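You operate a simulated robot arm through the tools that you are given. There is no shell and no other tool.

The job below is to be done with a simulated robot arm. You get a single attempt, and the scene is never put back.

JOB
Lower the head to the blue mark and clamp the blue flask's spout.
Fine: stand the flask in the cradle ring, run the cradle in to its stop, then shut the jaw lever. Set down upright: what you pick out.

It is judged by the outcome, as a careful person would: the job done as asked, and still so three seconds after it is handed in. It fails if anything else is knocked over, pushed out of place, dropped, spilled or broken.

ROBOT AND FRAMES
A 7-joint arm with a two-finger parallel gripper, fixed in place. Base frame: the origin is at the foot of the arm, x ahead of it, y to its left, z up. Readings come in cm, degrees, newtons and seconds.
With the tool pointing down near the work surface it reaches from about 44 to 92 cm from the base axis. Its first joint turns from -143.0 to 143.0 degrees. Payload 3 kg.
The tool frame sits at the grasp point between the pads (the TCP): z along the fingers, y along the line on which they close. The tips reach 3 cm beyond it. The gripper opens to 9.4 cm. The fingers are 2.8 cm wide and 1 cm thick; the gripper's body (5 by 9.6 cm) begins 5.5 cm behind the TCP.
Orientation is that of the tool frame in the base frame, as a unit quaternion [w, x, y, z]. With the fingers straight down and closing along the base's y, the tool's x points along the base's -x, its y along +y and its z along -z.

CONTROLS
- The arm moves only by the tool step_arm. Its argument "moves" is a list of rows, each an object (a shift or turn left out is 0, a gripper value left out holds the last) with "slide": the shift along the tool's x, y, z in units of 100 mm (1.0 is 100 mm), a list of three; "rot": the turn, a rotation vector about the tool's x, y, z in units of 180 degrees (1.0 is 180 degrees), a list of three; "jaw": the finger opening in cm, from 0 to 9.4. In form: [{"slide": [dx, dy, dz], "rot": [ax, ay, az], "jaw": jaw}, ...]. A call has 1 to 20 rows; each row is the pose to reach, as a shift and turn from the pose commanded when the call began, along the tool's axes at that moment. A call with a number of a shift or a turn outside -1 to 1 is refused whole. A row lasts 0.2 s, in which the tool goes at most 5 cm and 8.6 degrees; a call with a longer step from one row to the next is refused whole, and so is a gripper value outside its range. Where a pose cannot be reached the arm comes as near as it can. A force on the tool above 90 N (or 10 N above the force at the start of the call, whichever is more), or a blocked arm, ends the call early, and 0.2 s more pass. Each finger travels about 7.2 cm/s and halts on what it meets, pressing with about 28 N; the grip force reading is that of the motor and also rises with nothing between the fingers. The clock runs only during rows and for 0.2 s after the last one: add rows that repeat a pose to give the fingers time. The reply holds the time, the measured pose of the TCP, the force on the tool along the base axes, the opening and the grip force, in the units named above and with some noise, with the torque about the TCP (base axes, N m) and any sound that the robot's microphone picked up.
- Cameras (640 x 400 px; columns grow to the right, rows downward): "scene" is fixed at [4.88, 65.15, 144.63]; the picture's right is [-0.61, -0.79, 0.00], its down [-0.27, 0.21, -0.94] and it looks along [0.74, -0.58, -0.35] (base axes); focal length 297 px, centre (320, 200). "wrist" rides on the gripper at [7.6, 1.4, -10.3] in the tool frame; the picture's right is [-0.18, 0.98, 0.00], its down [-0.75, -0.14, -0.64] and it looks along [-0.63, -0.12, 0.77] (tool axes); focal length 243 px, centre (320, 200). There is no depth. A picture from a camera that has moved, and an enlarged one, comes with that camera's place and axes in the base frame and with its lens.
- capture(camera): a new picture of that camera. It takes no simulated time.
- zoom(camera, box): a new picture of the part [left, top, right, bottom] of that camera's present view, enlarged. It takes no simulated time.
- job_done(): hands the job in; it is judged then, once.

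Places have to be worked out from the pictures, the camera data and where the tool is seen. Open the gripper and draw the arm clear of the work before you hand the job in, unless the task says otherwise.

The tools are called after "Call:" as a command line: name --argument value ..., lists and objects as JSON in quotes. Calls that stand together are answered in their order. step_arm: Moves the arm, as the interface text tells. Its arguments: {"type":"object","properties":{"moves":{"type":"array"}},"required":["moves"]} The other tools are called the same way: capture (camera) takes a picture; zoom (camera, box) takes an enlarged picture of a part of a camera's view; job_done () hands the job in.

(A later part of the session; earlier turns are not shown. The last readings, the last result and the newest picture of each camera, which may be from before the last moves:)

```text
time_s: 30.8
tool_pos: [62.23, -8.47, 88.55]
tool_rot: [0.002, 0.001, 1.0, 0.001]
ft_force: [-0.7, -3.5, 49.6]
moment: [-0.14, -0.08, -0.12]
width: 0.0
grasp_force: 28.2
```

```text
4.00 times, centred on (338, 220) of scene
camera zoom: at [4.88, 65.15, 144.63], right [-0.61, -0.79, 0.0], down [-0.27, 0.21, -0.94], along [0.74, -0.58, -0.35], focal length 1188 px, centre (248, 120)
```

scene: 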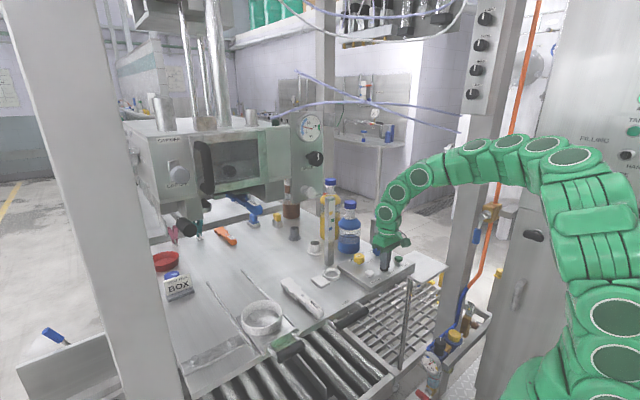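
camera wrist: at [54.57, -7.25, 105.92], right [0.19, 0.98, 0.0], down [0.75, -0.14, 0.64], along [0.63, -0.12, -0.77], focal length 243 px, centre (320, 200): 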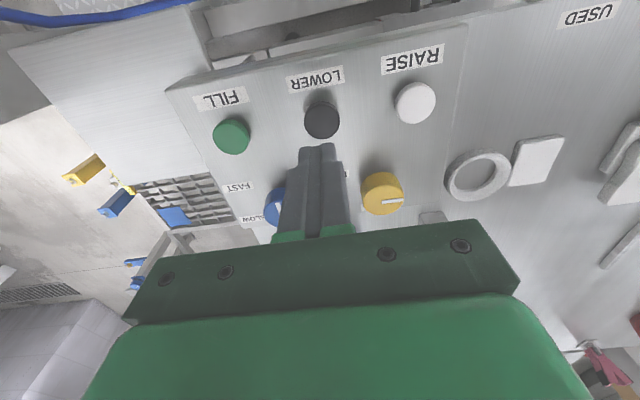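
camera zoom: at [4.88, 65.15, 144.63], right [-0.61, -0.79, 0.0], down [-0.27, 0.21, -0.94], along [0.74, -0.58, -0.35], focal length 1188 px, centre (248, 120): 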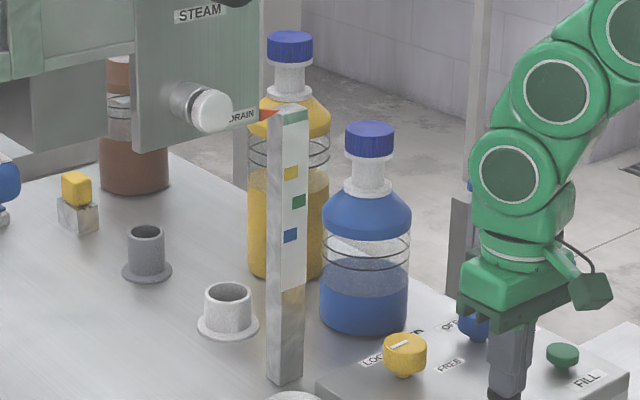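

Speed is about 4.5 cm/s; roughly 12 cm remain. I'll hold for another 2.0 s, then check.

Call:
step_arm --moves '[{"slide": [0, 0, 0]}, {"slide": [0, 0, 0]}, {"slide": [0, 0, 0]}, {"slide": [0, 0, 0]}, {"slide": [0, 0, 0]}, {"slide": [0, 0, 0]}, {"slide": [0, 0, 0]}, {"slide": [0, 0, 0]}]'

Call:
zoom --camera "scene" --box '[290, 170, 386, 270]'

Call:
zoom --camera "scene" --box '[310, 205, 358, 235]'

Call:
capture --camera "scene"

```text
time_s: 32.6
tool_pos: [62.22, -8.31, 88.58]
tool_rot: [0.001, 0.0, 1.0, 0.001]
ft_force: [10.4, -5.5, 52.5]
moment: [-0.28, -0.49, 0.01]
width: 0.0
grasp_force: 28.2
```

```text
4.00 times, centred on (338, 220) of scene
camera zoom: at [4.88, 65.15, 144.63], right [-0.61, -0.79, 0.0], down [-0.27, 0.21, -0.94], along [0.74, -0.58, -0.35], focal length 1188 px, centre (248, 120)
```

zoom: 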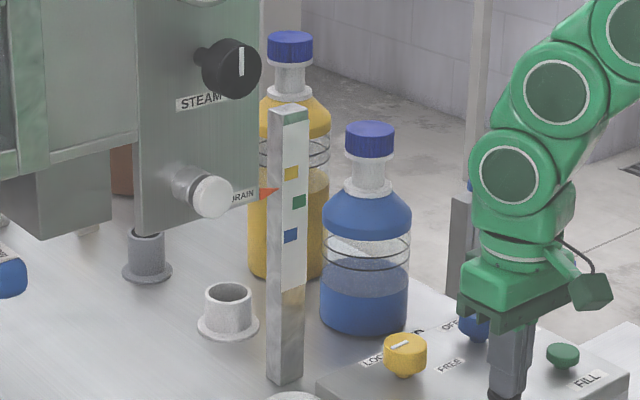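

```text
13.33 times, centred on (334, 220) of scene
camera zoom: at [4.88, 65.15, 144.63], right [-0.61, -0.79, 0.0], down [-0.27, 0.21, -0.94], along [0.74, -0.58, -0.35], focal length 3960 px, centre (133, -67)
```

zoom: 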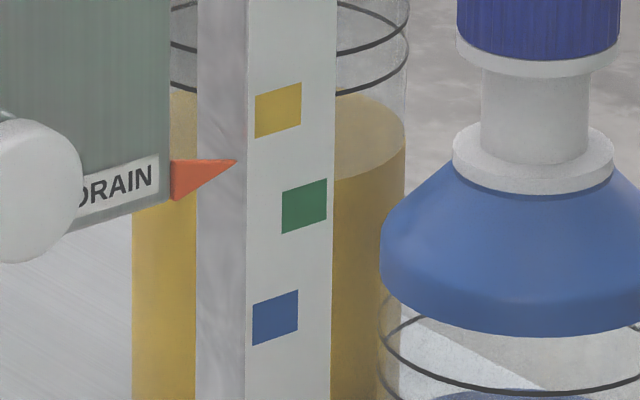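

```text
taken
```

scene: 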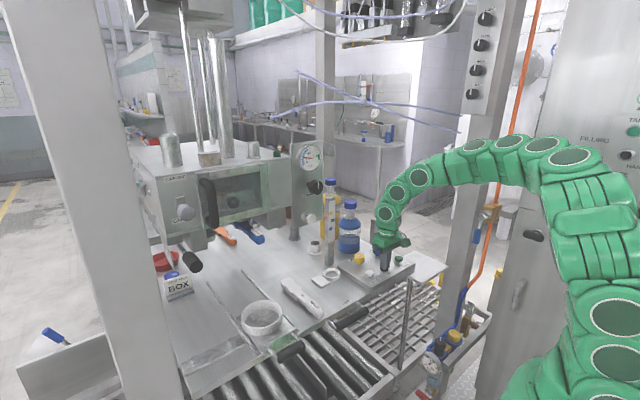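

The pointer now sits between yellow and green; about 1.2 s more to blue. I'll hold 1.0 s, then look again.

Call:
step_arm --moves '[{"slide": [0, 0, 0]}, {"slide": [0, 0, 0]}, {"slide": [0, 0, 0]}, {"slide": [0, 0, 0]}]'

Call:
zoom --camera "scene" --box '[310, 205, 358, 235]'

```text
time_s: 33.6
tool_pos: [62.16, -8.44, 88.45]
tool_rot: [0.0, 0.001, 1.0, 0.001]
ft_force: [9.2, -5.9, 52.1]
moment: [-0.24, -0.38, 0.02]
width: 0.0
grasp_force: 27.7
```

```text
13.33 times, centred on (334, 220) of scene
camera zoom: at [4.88, 65.15, 144.63], right [-0.61, -0.79, 0.0], down [-0.27, 0.21, -0.94], along [0.74, -0.58, -0.35], focal length 3960 px, centre (133, -67)
```

zoom: 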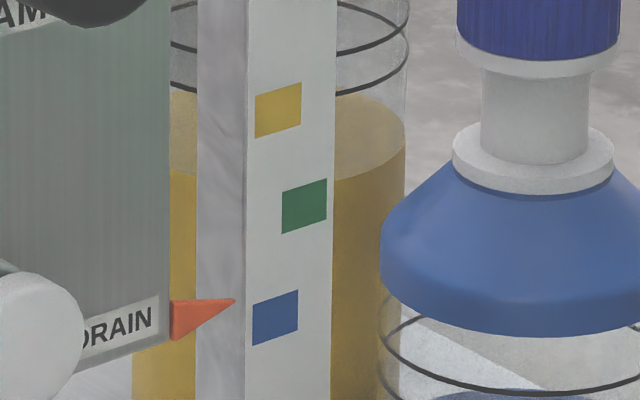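

The pointer is just at the upper edge of the blue mark; about 0.2 s remains. I'll hold one more row and release quickly.

Call:
step_arm --moves '[{"slide": [0, 0, 0]}, {"slide": [0, 0, -0.5]}, {"slide": [0, 0, -0.9]}]'

Call:
zoom --camera "scene" --box '[310, 205, 358, 235]'

Call:
capture --camera "scene"

```text
time_s: 34.4
tool_pos: [62.1, -8.57, 97.34]
tool_rot: [-0.001, 0.001, 1.0, 0.001]
ft_force: [0.2, 0.3, 0.0]
moment: [0.05, -0.01, -0.02]
width: 0.0
grasp_force: 27.7
```

```text
13.33 times, centred on (334, 220) of scene
camera zoom: at [4.88, 65.15, 144.63], right [-0.61, -0.79, 0.0], down [-0.27, 0.21, -0.94], along [0.74, -0.58, -0.35], focal length 3960 px, centre (133, -67)
```

zoom: 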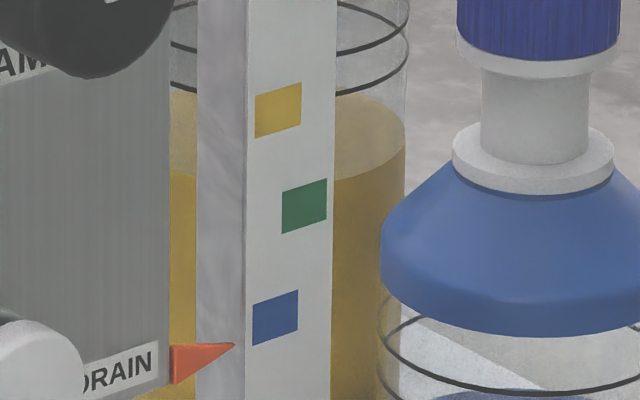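

```text
taken
```

scene: 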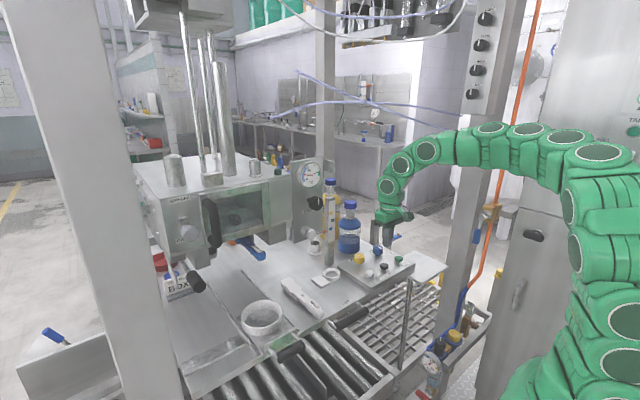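

The pointer stopped slightly low within the blue mark by this oblique view (about 0.4 cm below its centre). I'll get a level view of pointer and mark with the wrist camera before correcting.

Call:
step_arm --moves '[{"slide": [0.2, 0.3, -0.3]}, {"slide": [0.5, 0.7, -0.5]}, {"slide": [0.8, 1.0, -0.6]}, {"slide": [0.8, 1.0, -0.6]}]'

Call:
step_arm --moves '[{"slide": [0, 0.5, 0], "rot": [0, -0.04, 0]}, {"slide": [0, 1.0, 0], "rot": [0, -0.085, 0]}, {"slide": [0, 1.0, 0.1], "rot": [0, -0.13, 0]}, {"slide": [0, 1.0, 0.2], "rot": [0, -0.175, 0]}, {"slide": [0, 1.0, 0.3], "rot": [0, -0.22, 0]}, {"slide": [0, 1.0, 0.4], "rot": [0, -0.265, 0]}, {"slide": [0, 1.0, 0.4], "rot": [0, -0.31, 0]}, {"slide": [0, 1.0, 0.4], "rot": [0, -0.31, 0]}]'

Call:
capture --camera "wrist"

Call:
capture --camera "scene"

```text
refused: row 2 steps farther than a row can; nothing moved
```

```text
time_s: 36.2
tool_pos: [65.91, 1.22, 94.6]
tool_rot: [0.459, 0.004, 0.889, -0.007]
ft_force: [0.3, 0.3, -0.3]
moment: [0.05, 0.01, 0.03]
width: 0.0
grasp_force: 27.9
out of reach, approached as far as the arm can: row 6, 7, 8
```

```text
taken
camera wrist: at [53.08, 2.85, 94.28], right [0.12, 0.98, 0.14], down [-0.09, -0.13, 0.99], along [0.99, -0.13, 0.07], focal length 243 px, centre (320, 200)
```

wrist: 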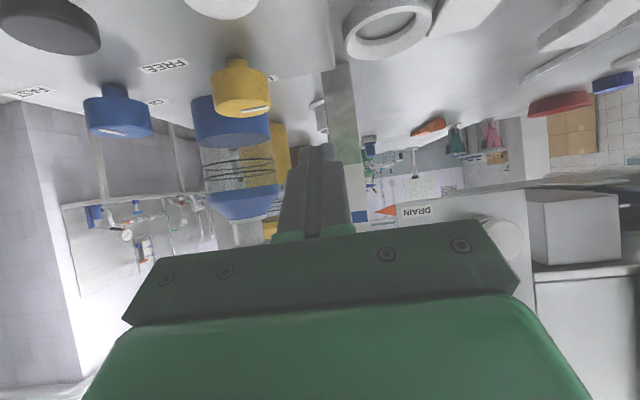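

```text
taken
```

scene: 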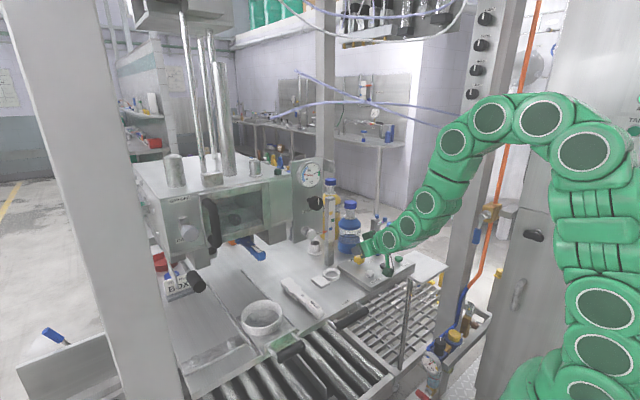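

The first move was refused (step too long) but the second ran without contact, and it happens to show the pointer and blue mark near eye level. Zooming in.

Call:
zoom --camera "wrist" --box '[320, 180, 448, 260]'

```text
5.00 times, centred on (384, 220) of wrist
camera zoom: at [53.08, 2.85, 94.28], right [0.12, 0.98, 0.14], down [-0.09, -0.13, 0.99], along [0.99, -0.13, 0.07], focal length 1213 px, centre (0, 100)
```

zoom: 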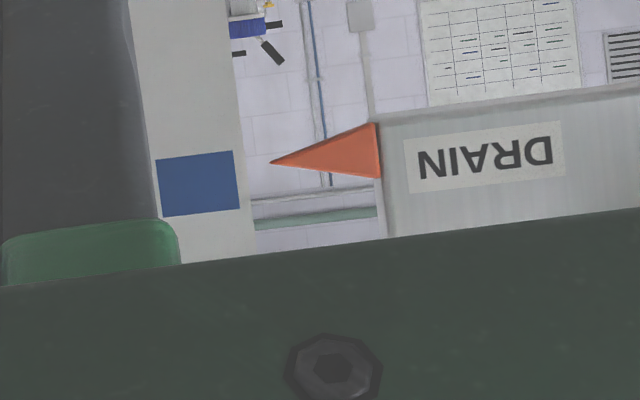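

From level, the pointer tip lies inside the blue mark, about 0.3 cm under its centre with the mark 1.2 cm tall. I'll check for drift against the previous scene picture.

Call:
zoom --camera "scene" --box '[310, 205, 358, 235]'

Call:
zoom --camera "scene" --box '[140, 200, 300, 300]'

Call:
zoom --camera "wrist" --box '[0, 60, 320, 260]'

```text
13.33 times, centred on (334, 220) of scene
camera zoom: at [4.88, 65.15, 144.63], right [-0.61, -0.79, 0.0], down [-0.27, 0.21, -0.94], along [0.74, -0.58, -0.35], focal length 3960 px, centre (133, -67)
```

zoom: 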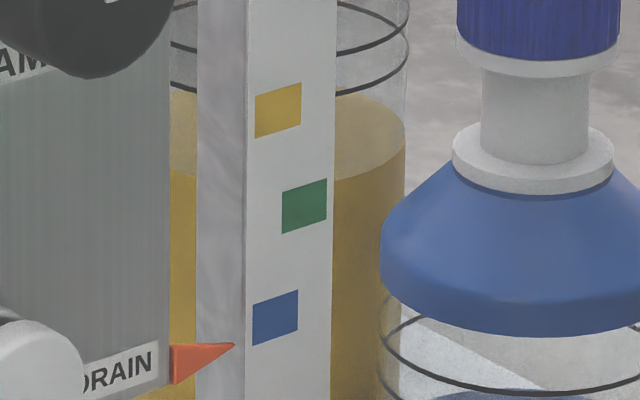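

```text
4.00 times, centred on (220, 250) of scene
camera zoom: at [4.88, 65.15, 144.63], right [-0.61, -0.79, 0.0], down [-0.27, 0.21, -0.94], along [0.74, -0.58, -0.35], focal length 1188 px, centre (720, 0)
```

zoom: 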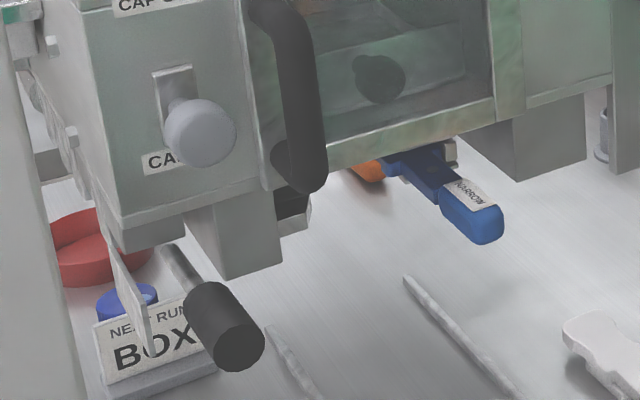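

```text
2.00 times, centred on (160, 160) of wrist
camera zoom: at [53.08, 2.85, 94.28], right [0.12, 0.98, 0.14], down [-0.09, -0.13, 0.99], along [0.99, -0.13, 0.07], focal length 485 px, centre (640, 280)
```

zoom: 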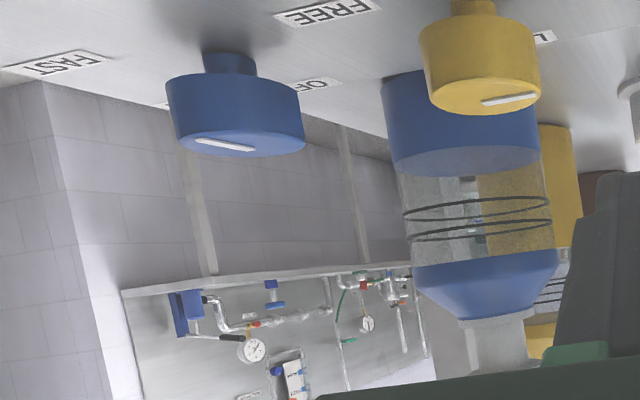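

No drift: the head stays at the blue mark. The blue flask stands at about (82.4, -10.7) with cap top at z≈103.5; I'll straighten the tool, rise and open the gripper.

Call:
step_arm --moves '[{"slide": [-0.15, 0, -0.11], "rot": [-0.001, 0.043, 0]}, {"slide": [-0.35, 0, -0.25], "rot": [-0.0015, 0.087, -0.001]}, {"slide": [-0.6, 0, -0.43], "rot": [-0.002, 0.13, -0.001]}, {"slide": [-0.8, 0, -0.57], "rot": [-0.003, 0.173, -0.002]}, {"slide": [-0.977, 0, -0.696], "rot": [-0.004, 0.216, -0.002]}, {"slide": [-0.977, 0, -0.696], "rot": [-0.0045, 0.26, -0.003]}, {"slide": [-0.977, 0, -0.696], "rot": [-0.005, 0.303, -0.003]}, {"slide": [-0.977, 0, -0.696], "rot": [-0.005, 0.303, -0.003]}]'

```text
time_s: 38.0
tool_pos: [65.55, 1.09, 106.72]
tool_rot: [0.01, -0.006, 1.0, 0.005]
ft_force: [1.2, 0.1, -0.3]
moment: [0.02, -0.01, 0.0]
width: 0.0
grasp_force: 28.7
```

I'll rise further, open the gripper, and move toward the flask from above.

Call:
step_arm --moves '[{"slide": [0, 0, -0.5], "jaw": 9.4}, {"slide": [0, -0.2, -0.9]}, {"slide": [-0.2, -0.6, -1.0]}, {"slide": [-0.5, -0.9, -1.0]}, {"slide": [-0.6, -1.0, -1.0]}, {"slide": [-0.6, -1.0, -1.0]}]'

Call:
capture --camera "wrist"

Call:
capture --camera "scene"

```text
time_s: 39.4
tool_pos: [71.34, -8.83, 116.63]
tool_rot: [0.012, -0.006, 1.0, 0.005]
ft_force: [-0.2, 0.4, 0.7]
moment: [0.01, 0.02, 0.0]
width: 9.43
grasp_force: 0.0
```

```text
taken
camera wrist: at [63.49, -7.72, 126.77], right [0.17, 0.99, 0.01], down [0.74, -0.14, 0.66], along [0.65, -0.1, -0.75], focal length 243 px, centre (320, 200)
```

wrist: 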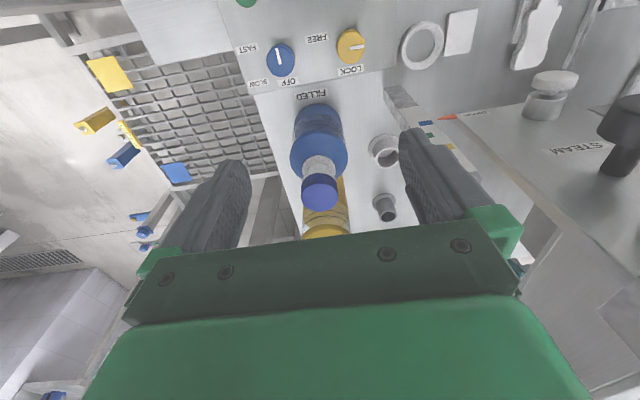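

```text
taken
```

scene: 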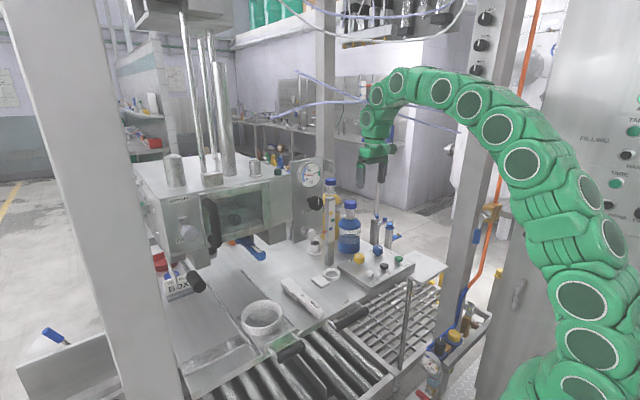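

The cap centre refines to (82.7, -10.8), cap top ≈103.8. I'll move directly above it, then check before descending.

Call:
step_arm --moves '[{"slide": [-0.4, -0.06, 0]}, {"slide": [-0.8, -0.13, 0]}, {"slide": [-1.0, -0.17, 0]}, {"slide": [-1.0, -0.17, 0]}]'

Call:
capture --camera "wrist"

Call:
capture --camera "scene"

```text
time_s: 40.4
tool_pos: [80.32, -10.02, 116.14]
tool_rot: [0.012, -0.007, 1.0, 0.006]
ft_force: [-0.1, -0.4, -0.6]
moment: [0.02, 0.0, 0.03]
width: 9.4
grasp_force: 0.2
out of reach, approached as far as the arm can: row 3, 4
```

```text
taken
camera wrist: at [72.33, -8.9, 126.17], right [0.17, 0.99, 0.01], down [0.74, -0.14, 0.66], along [0.65, -0.1, -0.75], focal length 243 px, centre (320, 200)
```

wrist: 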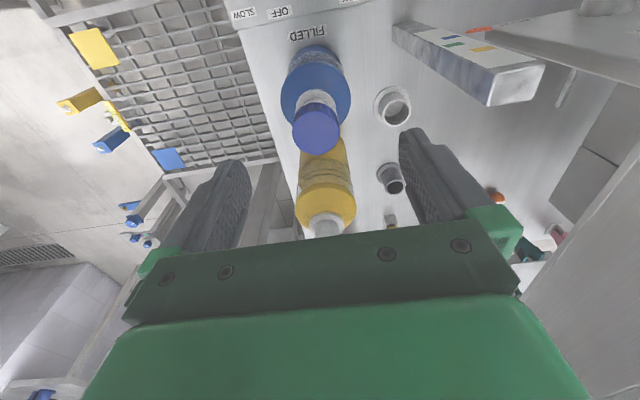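

```text
taken
```

scene: 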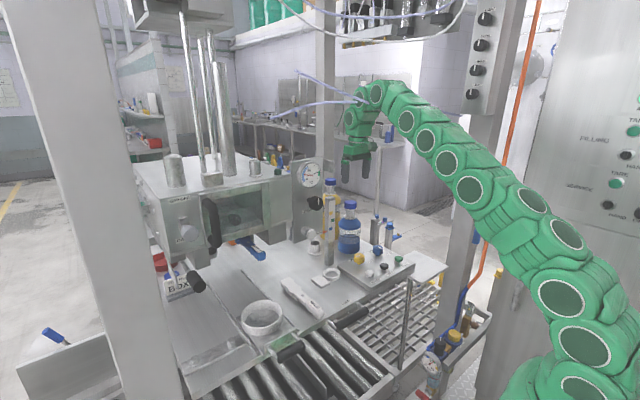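

Reach is limited at this height; lower down it is larger. I'll descend to tips just above the cap height, then advance.

Call:
step_arm --moves '[{"slide": [0, 0, 0.4]}, {"slide": [0, 0, 0.8]}, {"slide": [-0.12, -0.03, 0.8]}, {"slide": [-0.24, -0.07, 0.8]}, {"slide": [-0.24, -0.07, 0.8]}]'

Call:
capture --camera "wrist"

Call:
zoom --camera "scene" --box '[290, 130, 418, 270]'

```text
time_s: 41.6
tool_pos: [82.88, -10.86, 108.19]
tool_rot: [0.011, -0.007, 1.0, 0.005]
ft_force: [-0.6, 0.5, 0.4]
moment: [0.0, 0.0, 0.0]
width: 9.43
grasp_force: 0.1
```

```text
taken
camera wrist: at [74.97, -9.67, 118.23], right [0.17, 0.99, 0.01], down [0.74, -0.14, 0.66], along [0.65, -0.1, -0.75], focal length 243 px, centre (320, 200)
```

wrist: 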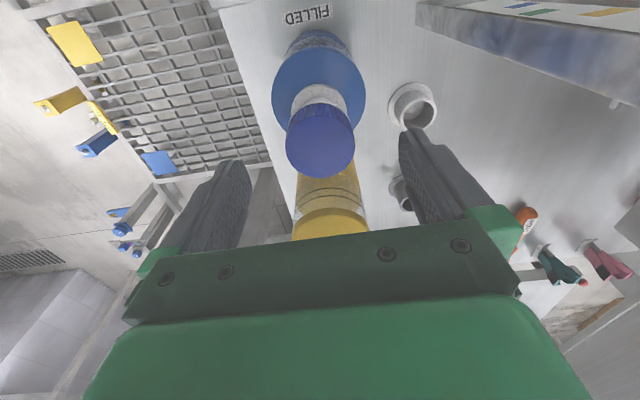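

```text
2.86 times, centred on (354, 200) of scene
camera zoom: at [4.88, 65.15, 144.63], right [-0.61, -0.79, 0.0], down [-0.27, 0.21, -0.94], along [0.74, -0.58, -0.35], focal length 849 px, centre (223, 200)
```

zoom: 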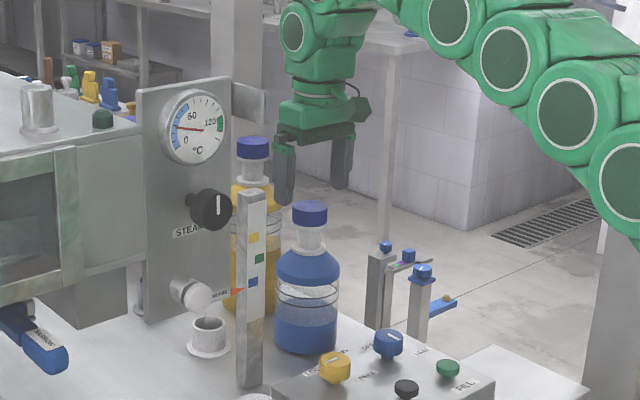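

Aligned within ~0.3 cm. I'll level the tool and descend to z≈101 around the cap and collar.

Call:
step_arm --moves '[{"slide": [0.02, 0.01, 0.2], "rot": [0.003, 0.007, 0.0045]}, {"slide": [0.02, 0.01, 0.4], "rot": [0.003, 0.007, 0.0045]}, {"slide": [0.02, 0.01, 0.6], "rot": [0.003, 0.007, 0.0045]}, {"slide": [0.02, 0.01, 0.71], "rot": [0.003, 0.007, 0.0045]}, {"slide": [0.02, 0.01, 0.71], "rot": [0.003, 0.007, 0.0045]}]'

Call:
zoom --camera "scene" --box '[300, 170, 396, 230]'

Call:
capture --camera "wrist"

```text
time_s: 42.8
tool_pos: [82.84, -10.56, 101.02]
tool_rot: [-0.001, 0.0, 1.0, 0.001]
ft_force: [0.4, -0.4, 0.2]
moment: [-0.05, -0.06, -0.01]
width: 9.4
grasp_force: 0.1
```

```text
6.67 times, centred on (348, 200) of scene
camera zoom: at [4.88, 65.15, 144.63], right [-0.61, -0.79, 0.0], down [-0.27, 0.21, -0.94], along [0.74, -0.58, -0.35], focal length 1980 px, centre (133, 200)
```

zoom: 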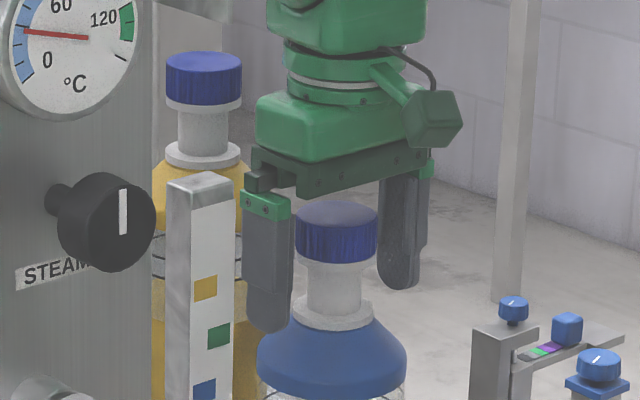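

```text
taken
camera wrist: at [75.17, -9.21, 111.16], right [0.18, 0.98, 0.0], down [0.75, -0.14, 0.64], along [0.63, -0.12, -0.77], focal length 243 px, centre (320, 200)
```

wrist: 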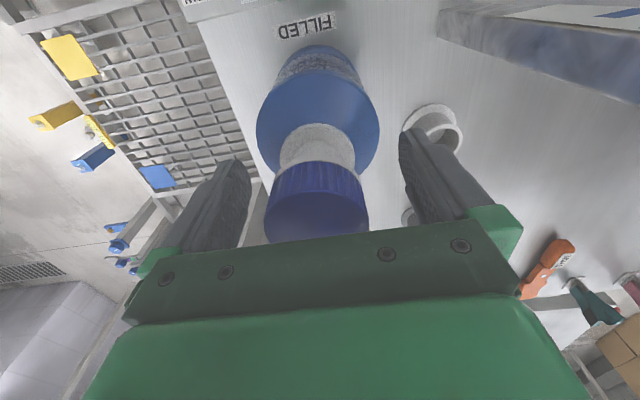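

The fingers straddle cap and collar evenly. I'll close on them.

Call:
step_arm --moves '[{"jaw": 5.5}, {"jaw": 4.5}, {"jaw": 3.5}, {"jaw": 3.0}, {"jaw": 3.0}]'

Call:
zoom --camera "scene" --box '[300, 170, 396, 230]'

```text
time_s: 44.0
tool_pos: [82.87, -10.61, 101.01]
tool_rot: [-0.001, 0.001, 1.0, 0.001]
ft_force: [1.1, -0.6, 0.5]
moment: [-0.14, 0.07, 0.06]
width: 4.65
grasp_force: 28.3
```

```text
6.67 times, centred on (348, 200) of scene
camera zoom: at [4.88, 65.15, 144.63], right [-0.61, -0.79, 0.0], down [-0.27, 0.21, -0.94], along [0.74, -0.58, -0.35], focal length 1980 px, centre (133, 200)
```

zoom: 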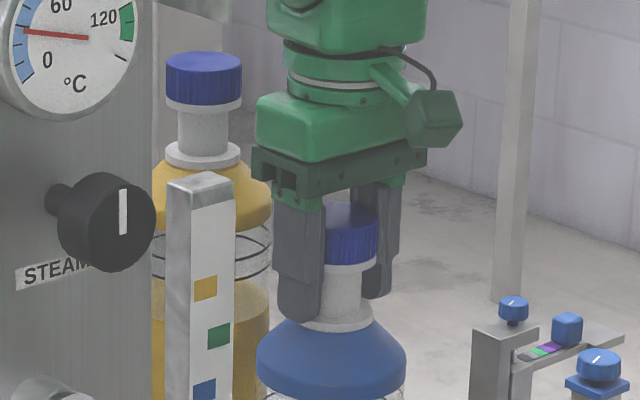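

Gripped at 4.65 cm. I'll lift slowly and check the load.

Call:
step_arm --moves '[{"slide": [0, 0, -0.05]}, {"slide": [0, 0, -0.15]}, {"slide": [0, 0, -0.3]}, {"slide": [0, 0, -0.45]}, {"slide": [0, 0, -0.6]}, {"slide": [0, 0, -0.7]}, {"slide": [0, 0, -0.7]}]'

Call:
capture --camera "scene"

Call:
capture --camera "wrist"

```text
time_s: 45.6
tool_pos: [82.62, -10.44, 107.92]
tool_rot: [0.0, 0.001, 1.0, 0.001]
ft_force: [0.0, 0.1, -2.0]
moment: [0.0, -0.04, 0.01]
width: 4.66
grasp_force: 27.8
```

```text
taken
```

scene: 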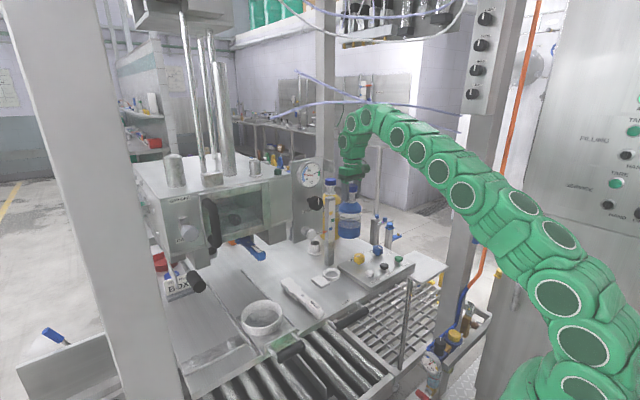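

```text
taken
camera wrist: at [75.04, -9.06, 118.19], right [0.19, 0.98, 0.0], down [0.75, -0.14, 0.64], along [0.63, -0.12, -0.77], focal length 243 px, centre (320, 200)
```

wrist: 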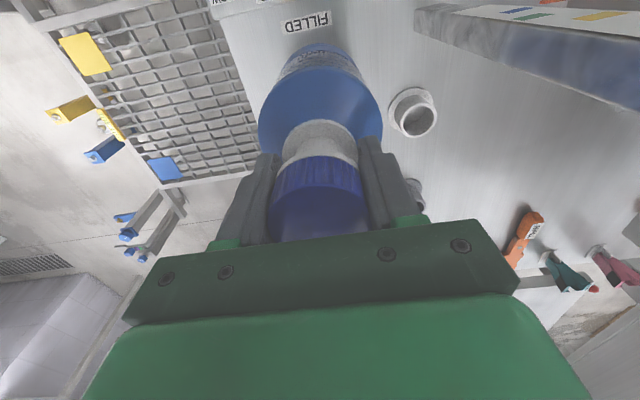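

The flask is lifted (about 2 N). I'll rise a bit more and draw it back over the console at moderate speed.

Call:
step_arm --moves '[{"slide": [0.05, 0, -0.1]}, {"slide": [0.15, 0, -0.2]}, {"slide": [0.3, 0, -0.25]}, {"slide": [0.5, 0, -0.25]}, {"slide": [0.7, 0, -0.25]}, {"slide": [0.85, 0, -0.25]}, {"slide": [0.95, 0, -0.25]}, {"slide": [1.0, 0, -0.25]}, {"slide": [1.0, 0, -0.25]}]'

Call:
step_arm --moves '[{"slide": [0.1, 0, 0]}, {"slide": [0.25, 0, 0]}, {"slide": [0.45, 0, 0]}, {"slide": [0.65, 0, 0]}, {"slide": [0.8, 0, 0]}, {"slide": [0.9, 0, 0]}, {"slide": [0.95, 0, 0]}, {"slide": [0.95, 0, 0]}]'

Call:
capture --camera "scene"

```text
time_s: 47.6
tool_pos: [72.66, -10.33, 110.67]
tool_rot: [0.0, 0.002, 1.0, 0.001]
ft_force: [0.2, 0.2, -1.0]
moment: [-0.01, -0.01, 0.0]
width: 4.68
grasp_force: 27.7
```

```text
time_s: 49.4
tool_pos: [63.35, -10.46, 110.67]
tool_rot: [0.0, 0.001, 1.0, 0.001]
ft_force: [-0.3, 0.1, -0.9]
moment: [0.0, -0.03, 0.02]
width: 4.65
grasp_force: 28.4
```

```text
taken
```

scene: 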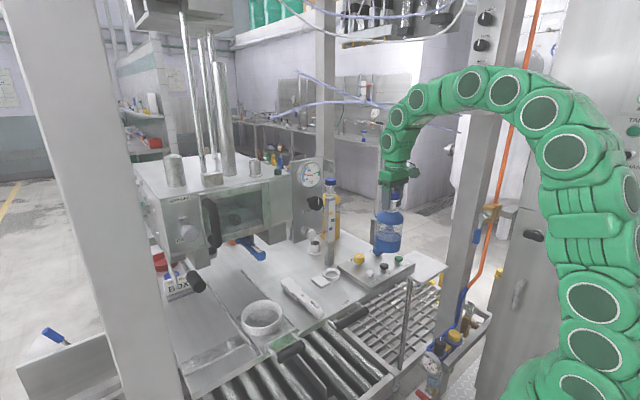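

Flask held upright above the console. Now I'll carry it along +y, in front of the head, toward the cradle.

Call:
step_arm --moves '[{"slide": [0, 0.1, 0]}, {"slide": [0, 0.3, 0]}, {"slide": [0, 0.55, 0]}, {"slide": [0, 0.8, 0]}, {"slide": [0, 1.0, 0]}]'

Call:
step_arm --moves '[{"slide": [0, 0.25, 0]}, {"slide": [0, 0.5, 0]}, {"slide": [0, 0.75, 0]}, {"slide": [0, 1.0, 0]}]'

Call:
step_arm --moves '[{"slide": [0, 0.25, 0]}, {"slide": [0, 0.5, 0]}, {"slide": [0, 0.75, 0]}, {"slide": [0, 1.0, 0]}]'

Call:
step_arm --moves '[{"slide": [0, 0.25, 0]}, {"slide": [0, 0.5, 0]}, {"slide": [0, 0.7, 0]}, {"slide": [0, 0.85, 0]}, {"slide": [0, 0.95, 0]}, {"slide": [0, 1.0, 0]}]'

Call:
capture --camera "scene"

Call:
capture --camera "wrist"

```text
time_s: 50.6
tool_pos: [63.18, -0.3, 110.55]
tool_rot: [0.0, 0.0, 1.0, 0.001]
ft_force: [-0.1, -0.3, -0.3]
moment: [0.0, -0.01, -0.01]
width: 4.68
grasp_force: 28.0
```

```text
time_s: 51.6
tool_pos: [63.37, 9.44, 110.51]
tool_rot: [0.0, 0.0, 1.0, 0.0]
ft_force: [-1.3, -0.1, -1.9]
moment: [0.04, -0.02, -0.02]
width: 4.63
grasp_force: 28.4
```

```text
time_s: 52.6
tool_pos: [63.09, 19.5, 110.76]
tool_rot: [-0.001, 0.001, 1.0, 0.001]
ft_force: [0.7, 0.7, -1.1]
moment: [0.0, -0.02, -0.01]
width: 4.69
grasp_force: 28.3
```

```text
time_s: 54.0
tool_pos: [63.32, 29.63, 110.78]
tool_rot: [0.001, 0.001, 1.0, 0.002]
ft_force: [0.6, -0.1, -1.4]
moment: [0.02, -0.02, 0.0]
width: 4.67
grasp_force: 27.7
```

```text
taken
```

scene: 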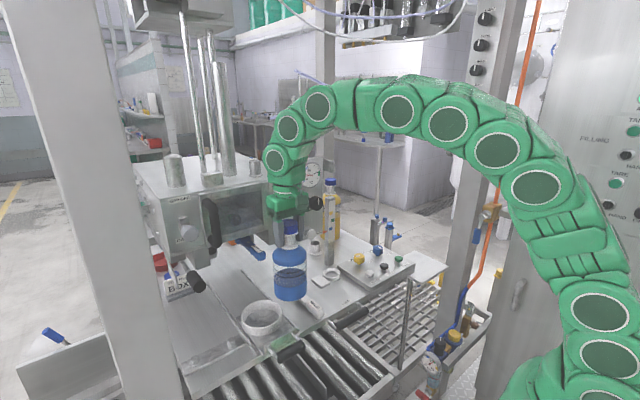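

```text
taken
camera wrist: at [55.65, 31.01, 120.88], right [0.18, 0.98, 0.0], down [0.75, -0.14, 0.64], along [0.63, -0.12, -0.77], focal length 243 px, centre (320, 200)
```

wrist: 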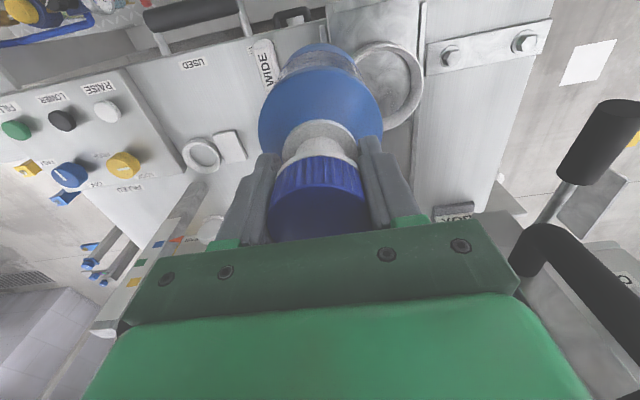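

Flask is near the ring. I'll take precise measurements of the ring before lowering: zoom in on it from both cameras.

Call:
zoom --camera "scene" --box '[230, 290, 294, 340]'

Call:
zoom --camera "wrist" --box '[320, 20, 448, 140]'

Call:
zoom --camera "scene" --box '[250, 210, 330, 310]'

```text
8.00 times, centred on (262, 315) of scene
camera zoom: at [4.88, 65.15, 144.63], right [-0.61, -0.79, 0.0], down [-0.27, 0.21, -0.94], along [0.74, -0.58, -0.35], focal length 2376 px, centre (784, -720)
```

zoom: 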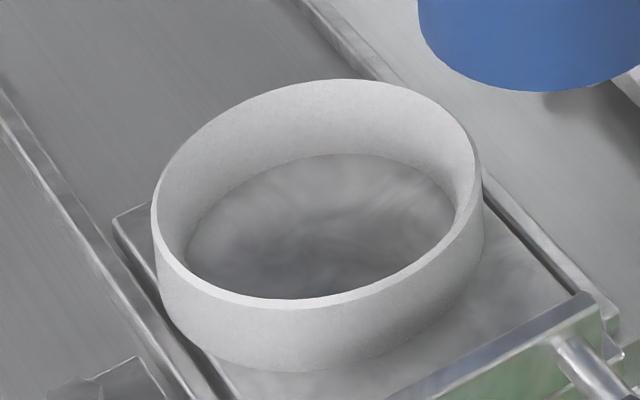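

```text
3.33 times, centred on (384, 80) of wrist
camera zoom: at [55.65, 31.01, 120.88], right [0.18, 0.98, 0.0], down [0.75, -0.14, 0.64], along [0.63, -0.12, -0.77], focal length 809 px, centre (107, 600)
```

zoom: 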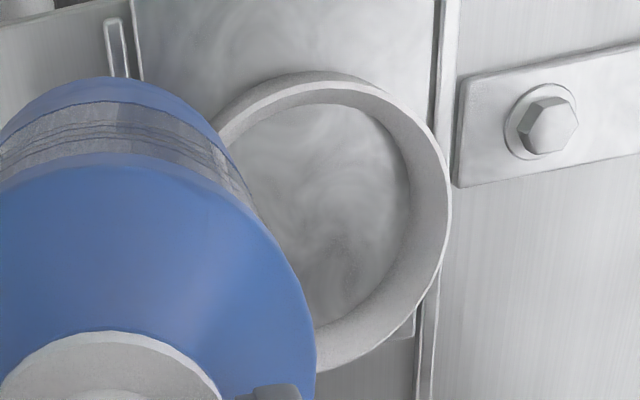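

```text
4.00 times, centred on (290, 260) of scene
camera zoom: at [4.88, 65.15, 144.63], right [-0.61, -0.79, 0.0], down [-0.27, 0.21, -0.94], along [0.74, -0.58, -0.35], focal length 1188 px, centre (440, -40)
```

zoom: 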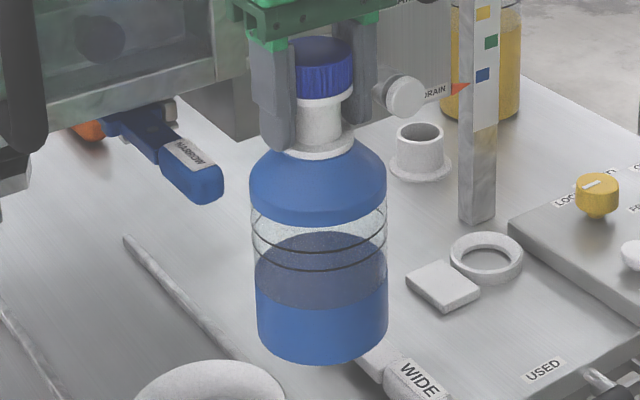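

The ring centre is about (66.3, 36.9) with inner radius ~5.4 cm versus flask radius ~4.6 cm, so there's a comfortable margin. I'll move over it.

Call:
step_arm --moves '[{"slide": [-0.05, 0.1, 0]}, {"slide": [-0.15, 0.3, 0]}, {"slide": [-0.25, 0.5, 0]}, {"slide": [-0.3, 0.65, 0]}, {"slide": [-0.3, 0.73, 0]}, {"slide": [-0.3, 0.73, 0]}]'

Call:
capture --camera "wrist"

Call:
capture --camera "scene"

Call:
zoom --camera "scene" --box '[200, 220, 328, 340]'

```text
time_s: 55.4
tool_pos: [66.36, 36.85, 110.78]
tool_rot: [0.001, 0.002, 1.0, 0.001]
ft_force: [0.1, 1.0, -0.6]
moment: [-0.01, 0.04, 0.01]
width: 4.67
grasp_force: 28.0
```

```text
taken
camera wrist: at [58.6, 38.28, 120.9], right [0.19, 0.98, 0.0], down [0.75, -0.14, 0.64], along [0.63, -0.12, -0.77], focal length 243 px, centre (320, 200)
```

wrist: 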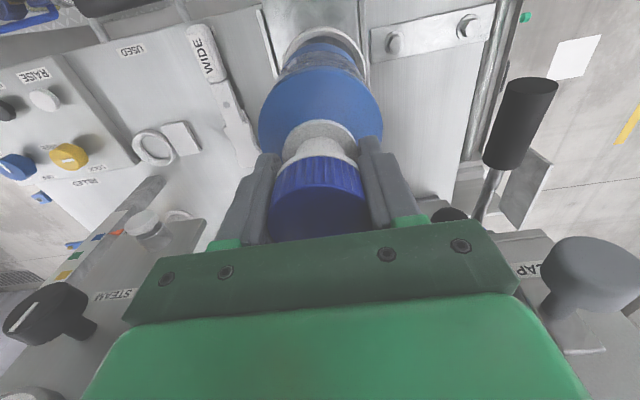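

```text
taken
```

scene: 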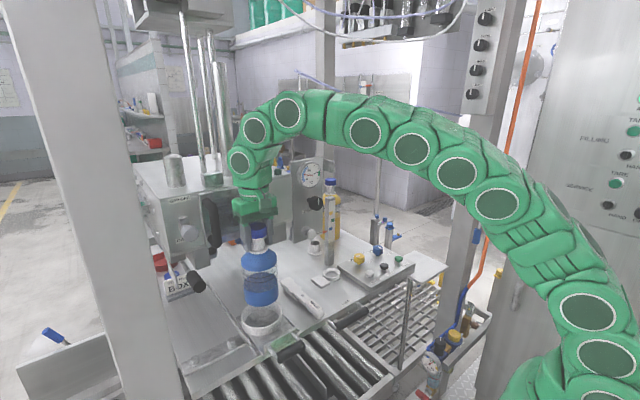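

```text
3.33 times, centred on (264, 280) of scene
camera zoom: at [4.88, 65.15, 144.63], right [-0.61, -0.79, 0.0], down [-0.27, 0.21, -0.94], along [0.74, -0.58, -0.35], focal length 990 px, centre (507, -67)
```

zoom: 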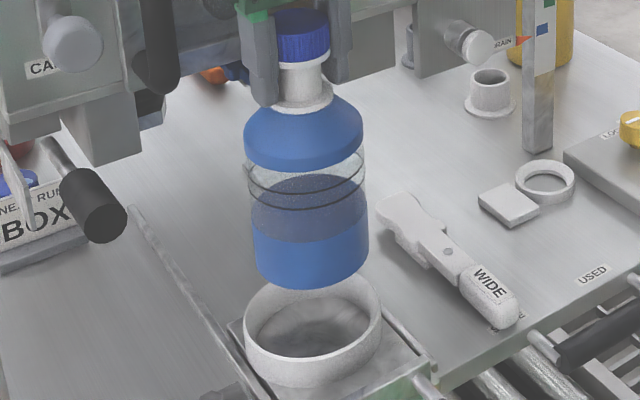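

Aligned over the ring in the scene view. I'll lower until the flask's bottom is just above the rim, then check again.

Call:
step_arm --moves '[{"slide": [0, 0, 0.1]}, {"slide": [0, 0, 0.25]}, {"slide": [0, 0, 0.38]}, {"slide": [0, 0, 0.46]}, {"slide": [0, 0, 0.46]}]'

Call:
zoom --camera "scene" --box '[216, 250, 312, 340]'

Call:
zoom --camera "wrist" --box '[256, 0, 384, 80]'

```text
time_s: 56.6
tool_pos: [66.42, 36.88, 106.07]
tool_rot: [0.0, 0.001, 1.0, 0.001]
ft_force: [-0.1, -0.5, -0.8]
moment: [0.03, 0.01, 0.01]
width: 4.68
grasp_force: 28.1
```

```text
4.44 times, centred on (264, 295) of scene
camera zoom: at [4.88, 65.15, 144.63], right [-0.61, -0.79, 0.0], down [-0.27, 0.21, -0.94], along [0.74, -0.58, -0.35], focal length 1320 px, centre (569, -222)
```

zoom: 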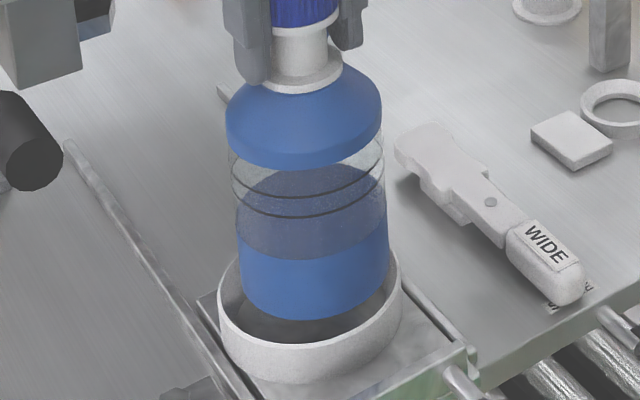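

```text
5.00 times, centred on (320, 40) of wrist
camera zoom: at [58.59, 38.3, 116.14], right [0.18, 0.98, 0.0], down [0.75, -0.14, 0.64], along [0.63, -0.12, -0.77], focal length 1213 px, centre (320, 1000)
```

zoom: 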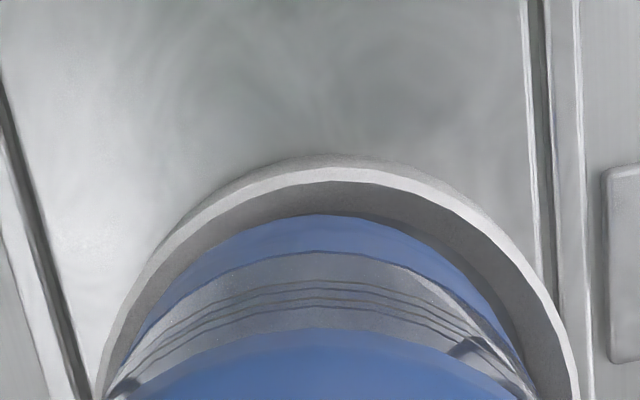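

Well centred. Lowering into the ring slowly until the floor is felt.

Call:
step_arm --moves '[{"slide": [0, 0, 0.1]}, {"slide": [0, 0, 0.2]}, {"slide": [0, 0, 0.28]}, {"slide": [0, 0, 0.32]}, {"slide": [0, 0, 0.34]}]'

Call:
zoom --camera "scene" --box '[216, 250, 312, 340]'

```text
time_s: 57.8
tool_pos: [66.21, 36.99, 102.73]
tool_rot: [0.0, 0.0, 1.0, 0.001]
ft_force: [3.5, 1.4, -0.3]
moment: [0.24, -0.57, -0.02]
width: 4.67
grasp_force: 27.7
```

```text
4.44 times, centred on (264, 295) of scene
camera zoom: at [4.88, 65.15, 144.63], right [-0.61, -0.79, 0.0], down [-0.27, 0.21, -0.94], along [0.74, -0.58, -0.35], focal length 1320 px, centre (569, -222)
```

zoom: 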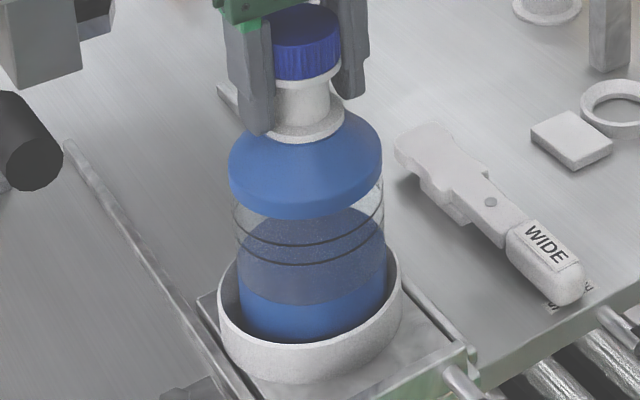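

The force and torque indicate the flask lightly touches the ring wall on its -x side. I'll shift +x about 0.5 cm to centre it.

Call:
step_arm --moves '[{"slide": [-0.025, 0.007, -0.02]}, {"slide": [-0.05, 0.013, -0.02]}, {"slide": [-0.05, 0.013, -0.02]}]'

Call:
zoom --camera "scene" --box '[216, 270, 312, 340]'

Call:
zoom --camera "wrist" --box '[256, 0, 384, 80]'

```text
time_s: 58.6
tool_pos: [66.95, 37.09, 102.91]
tool_rot: [0.0, 0.0, 1.0, 0.002]
ft_force: [-3.4, -0.4, -2.8]
moment: [-0.02, 0.5, 0.05]
width: 4.66
grasp_force: 28.1
```

```text
5.71 times, centred on (264, 305) of scene
camera zoom: at [4.88, 65.15, 144.63], right [-0.61, -0.79, 0.0], down [-0.27, 0.21, -0.94], along [0.74, -0.58, -0.35], focal length 1697 px, centre (640, -400)
```

zoom: 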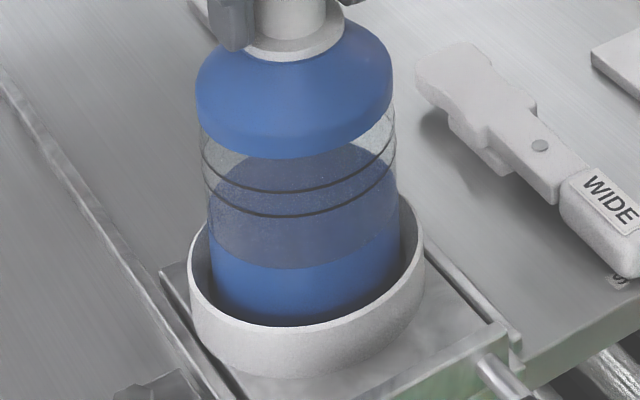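

```text
5.00 times, centred on (320, 40) of wrist
camera zoom: at [59.13, 38.43, 113.03], right [0.19, 0.98, 0.0], down [0.75, -0.14, 0.64], along [0.63, -0.12, -0.77], focal length 1213 px, centre (320, 1000)
```

zoom: 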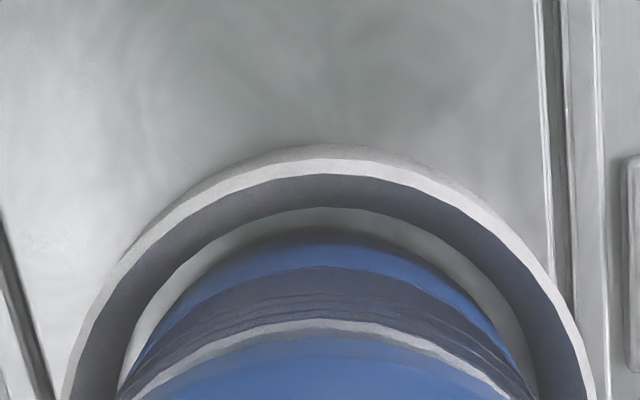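

Now it touches the +x side, so the true centre is between. I'll back off 0.3 cm and check that lateral force vanishes.

Call:
step_arm --moves '[{"slide": [0.015, 0, 0]}, {"slide": [0.03, 0, 0]}, {"slide": [0.03, 0, 0]}]'

```text
time_s: 59.4
tool_pos: [66.52, 36.93, 102.81]
tool_rot: [0.001, 0.002, 1.0, 0.001]
ft_force: [0.3, -0.1, -1.3]
moment: [0.02, 0.01, 0.01]
width: 4.66
grasp_force: 28.1
```

Free of lateral contact at (66.5, 36.9). Lowering on to the cradle floor in small steps.

Call:
step_arm --moves '[{"slide": [0, 0, 0.03]}, {"slide": [0, 0, 0.06]}, {"slide": [0, 0, 0.08]}, {"slide": [0, 0, 0.08]}]'

```text
time_s: 60.4
tool_pos: [66.54, 37.07, 102.08]
tool_rot: [0.002, 0.001, 1.0, 0.001]
ft_force: [6.6, -1.2, 20.7]
moment: [-0.36, -0.25, 0.08]
width: 4.67
grasp_force: 28.1
```

The flask is on the floor (20 N). I'll relieve the push slightly and open the fingers.

Call:
step_arm --moves '[{"slide": [0, 0, -0.01]}, {"slide": [0, 0, -0.015], "jaw": 5.2}, {"slide": [0, 0, -0.015], "jaw": 6.5}, {"slide": [0, 0, -0.015], "jaw": 8.0}, {"slide": [0, 0, -0.015], "jaw": 8.0}]'

Call:
capture --camera "scene"

Call:
zoom --camera "scene" --box '[200, 220, 328, 340]'

```text
time_s: 61.6
tool_pos: [66.36, 37.0, 102.12]
tool_rot: [0.0, 0.0, 1.0, 0.0]
ft_force: [-0.1, 0.7, -0.3]
moment: [0.01, 0.01, 0.01]
width: 7.99
grasp_force: 0.1
```

```text
taken
```

scene: 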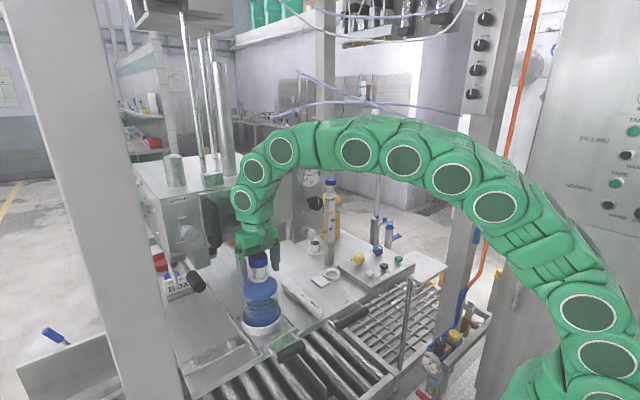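

```text
3.33 times, centred on (264, 280) of scene
camera zoom: at [4.88, 65.15, 144.63], right [-0.61, -0.79, 0.0], down [-0.27, 0.21, -0.94], along [0.74, -0.58, -0.35], focal length 990 px, centre (507, -67)
```

zoom: 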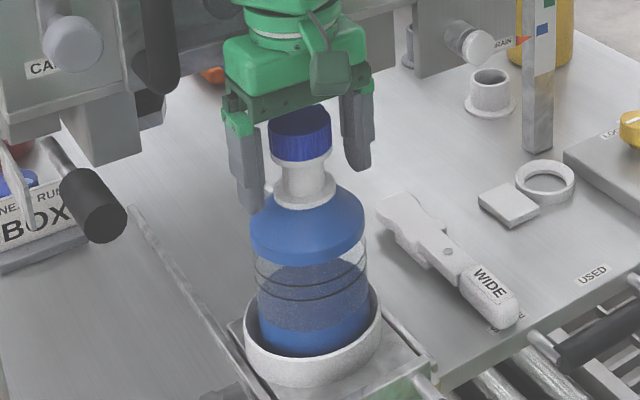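

The flask stands in the ring, released. I'll raise the gripper straight up clear of the cap, then draw back.

Call:
step_arm --moves '[{"slide": [0, 0, -0.2]}, {"slide": [0, 0, -0.5]}, {"slide": [0, 0, -0.8]}, {"slide": [0, 0, -1.0]}, {"slide": [0, 0, -1.0]}]'

Call:
step_arm --moves '[{"slide": [0.3, 0, 0]}, {"slide": [0.7, 0, 0]}, {"slide": [1.0, 0, 0]}, {"slide": [1.0, 0, 0]}]'

Call:
capture --camera "wrist"

Call:
capture --camera "scene"

```text
time_s: 62.8
tool_pos: [66.53, 36.96, 112.18]
tool_rot: [0.0, 0.001, 1.0, 0.002]
ft_force: [0.0, -0.2, -0.3]
moment: [-0.01, -0.02, -0.02]
width: 8.01
grasp_force: 0.0
```

```text
time_s: 63.8
tool_pos: [56.54, 36.93, 112.09]
tool_rot: [0.0, 0.001, 1.0, 0.0]
ft_force: [0.2, -0.2, -0.1]
moment: [0.0, -0.03, -0.02]
width: 7.98
grasp_force: 0.1
```

```text
taken
camera wrist: at [48.72, 38.43, 122.35], right [0.19, 0.98, 0.0], down [0.75, -0.14, 0.64], along [0.63, -0.12, -0.77], focal length 243 px, centre (320, 200)
```

wrist: 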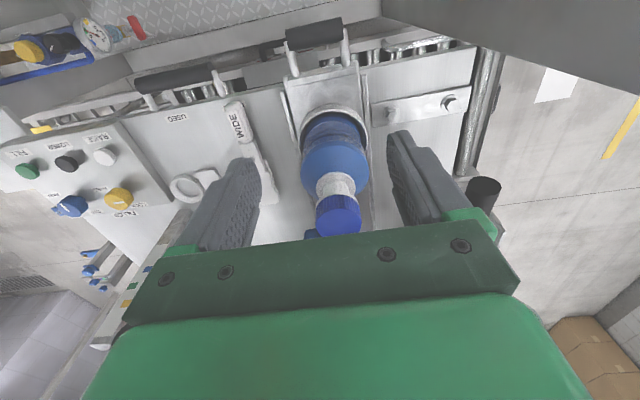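

```text
taken
```

scene: 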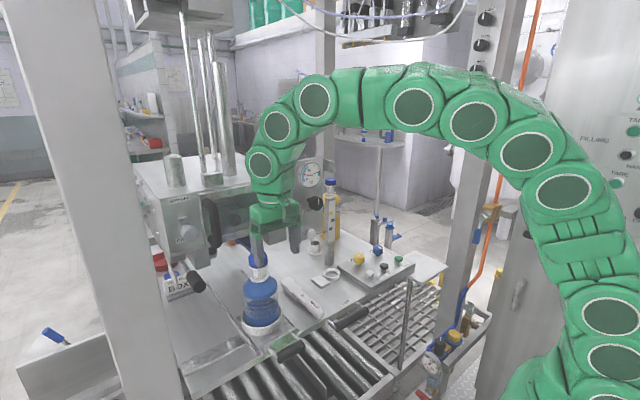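

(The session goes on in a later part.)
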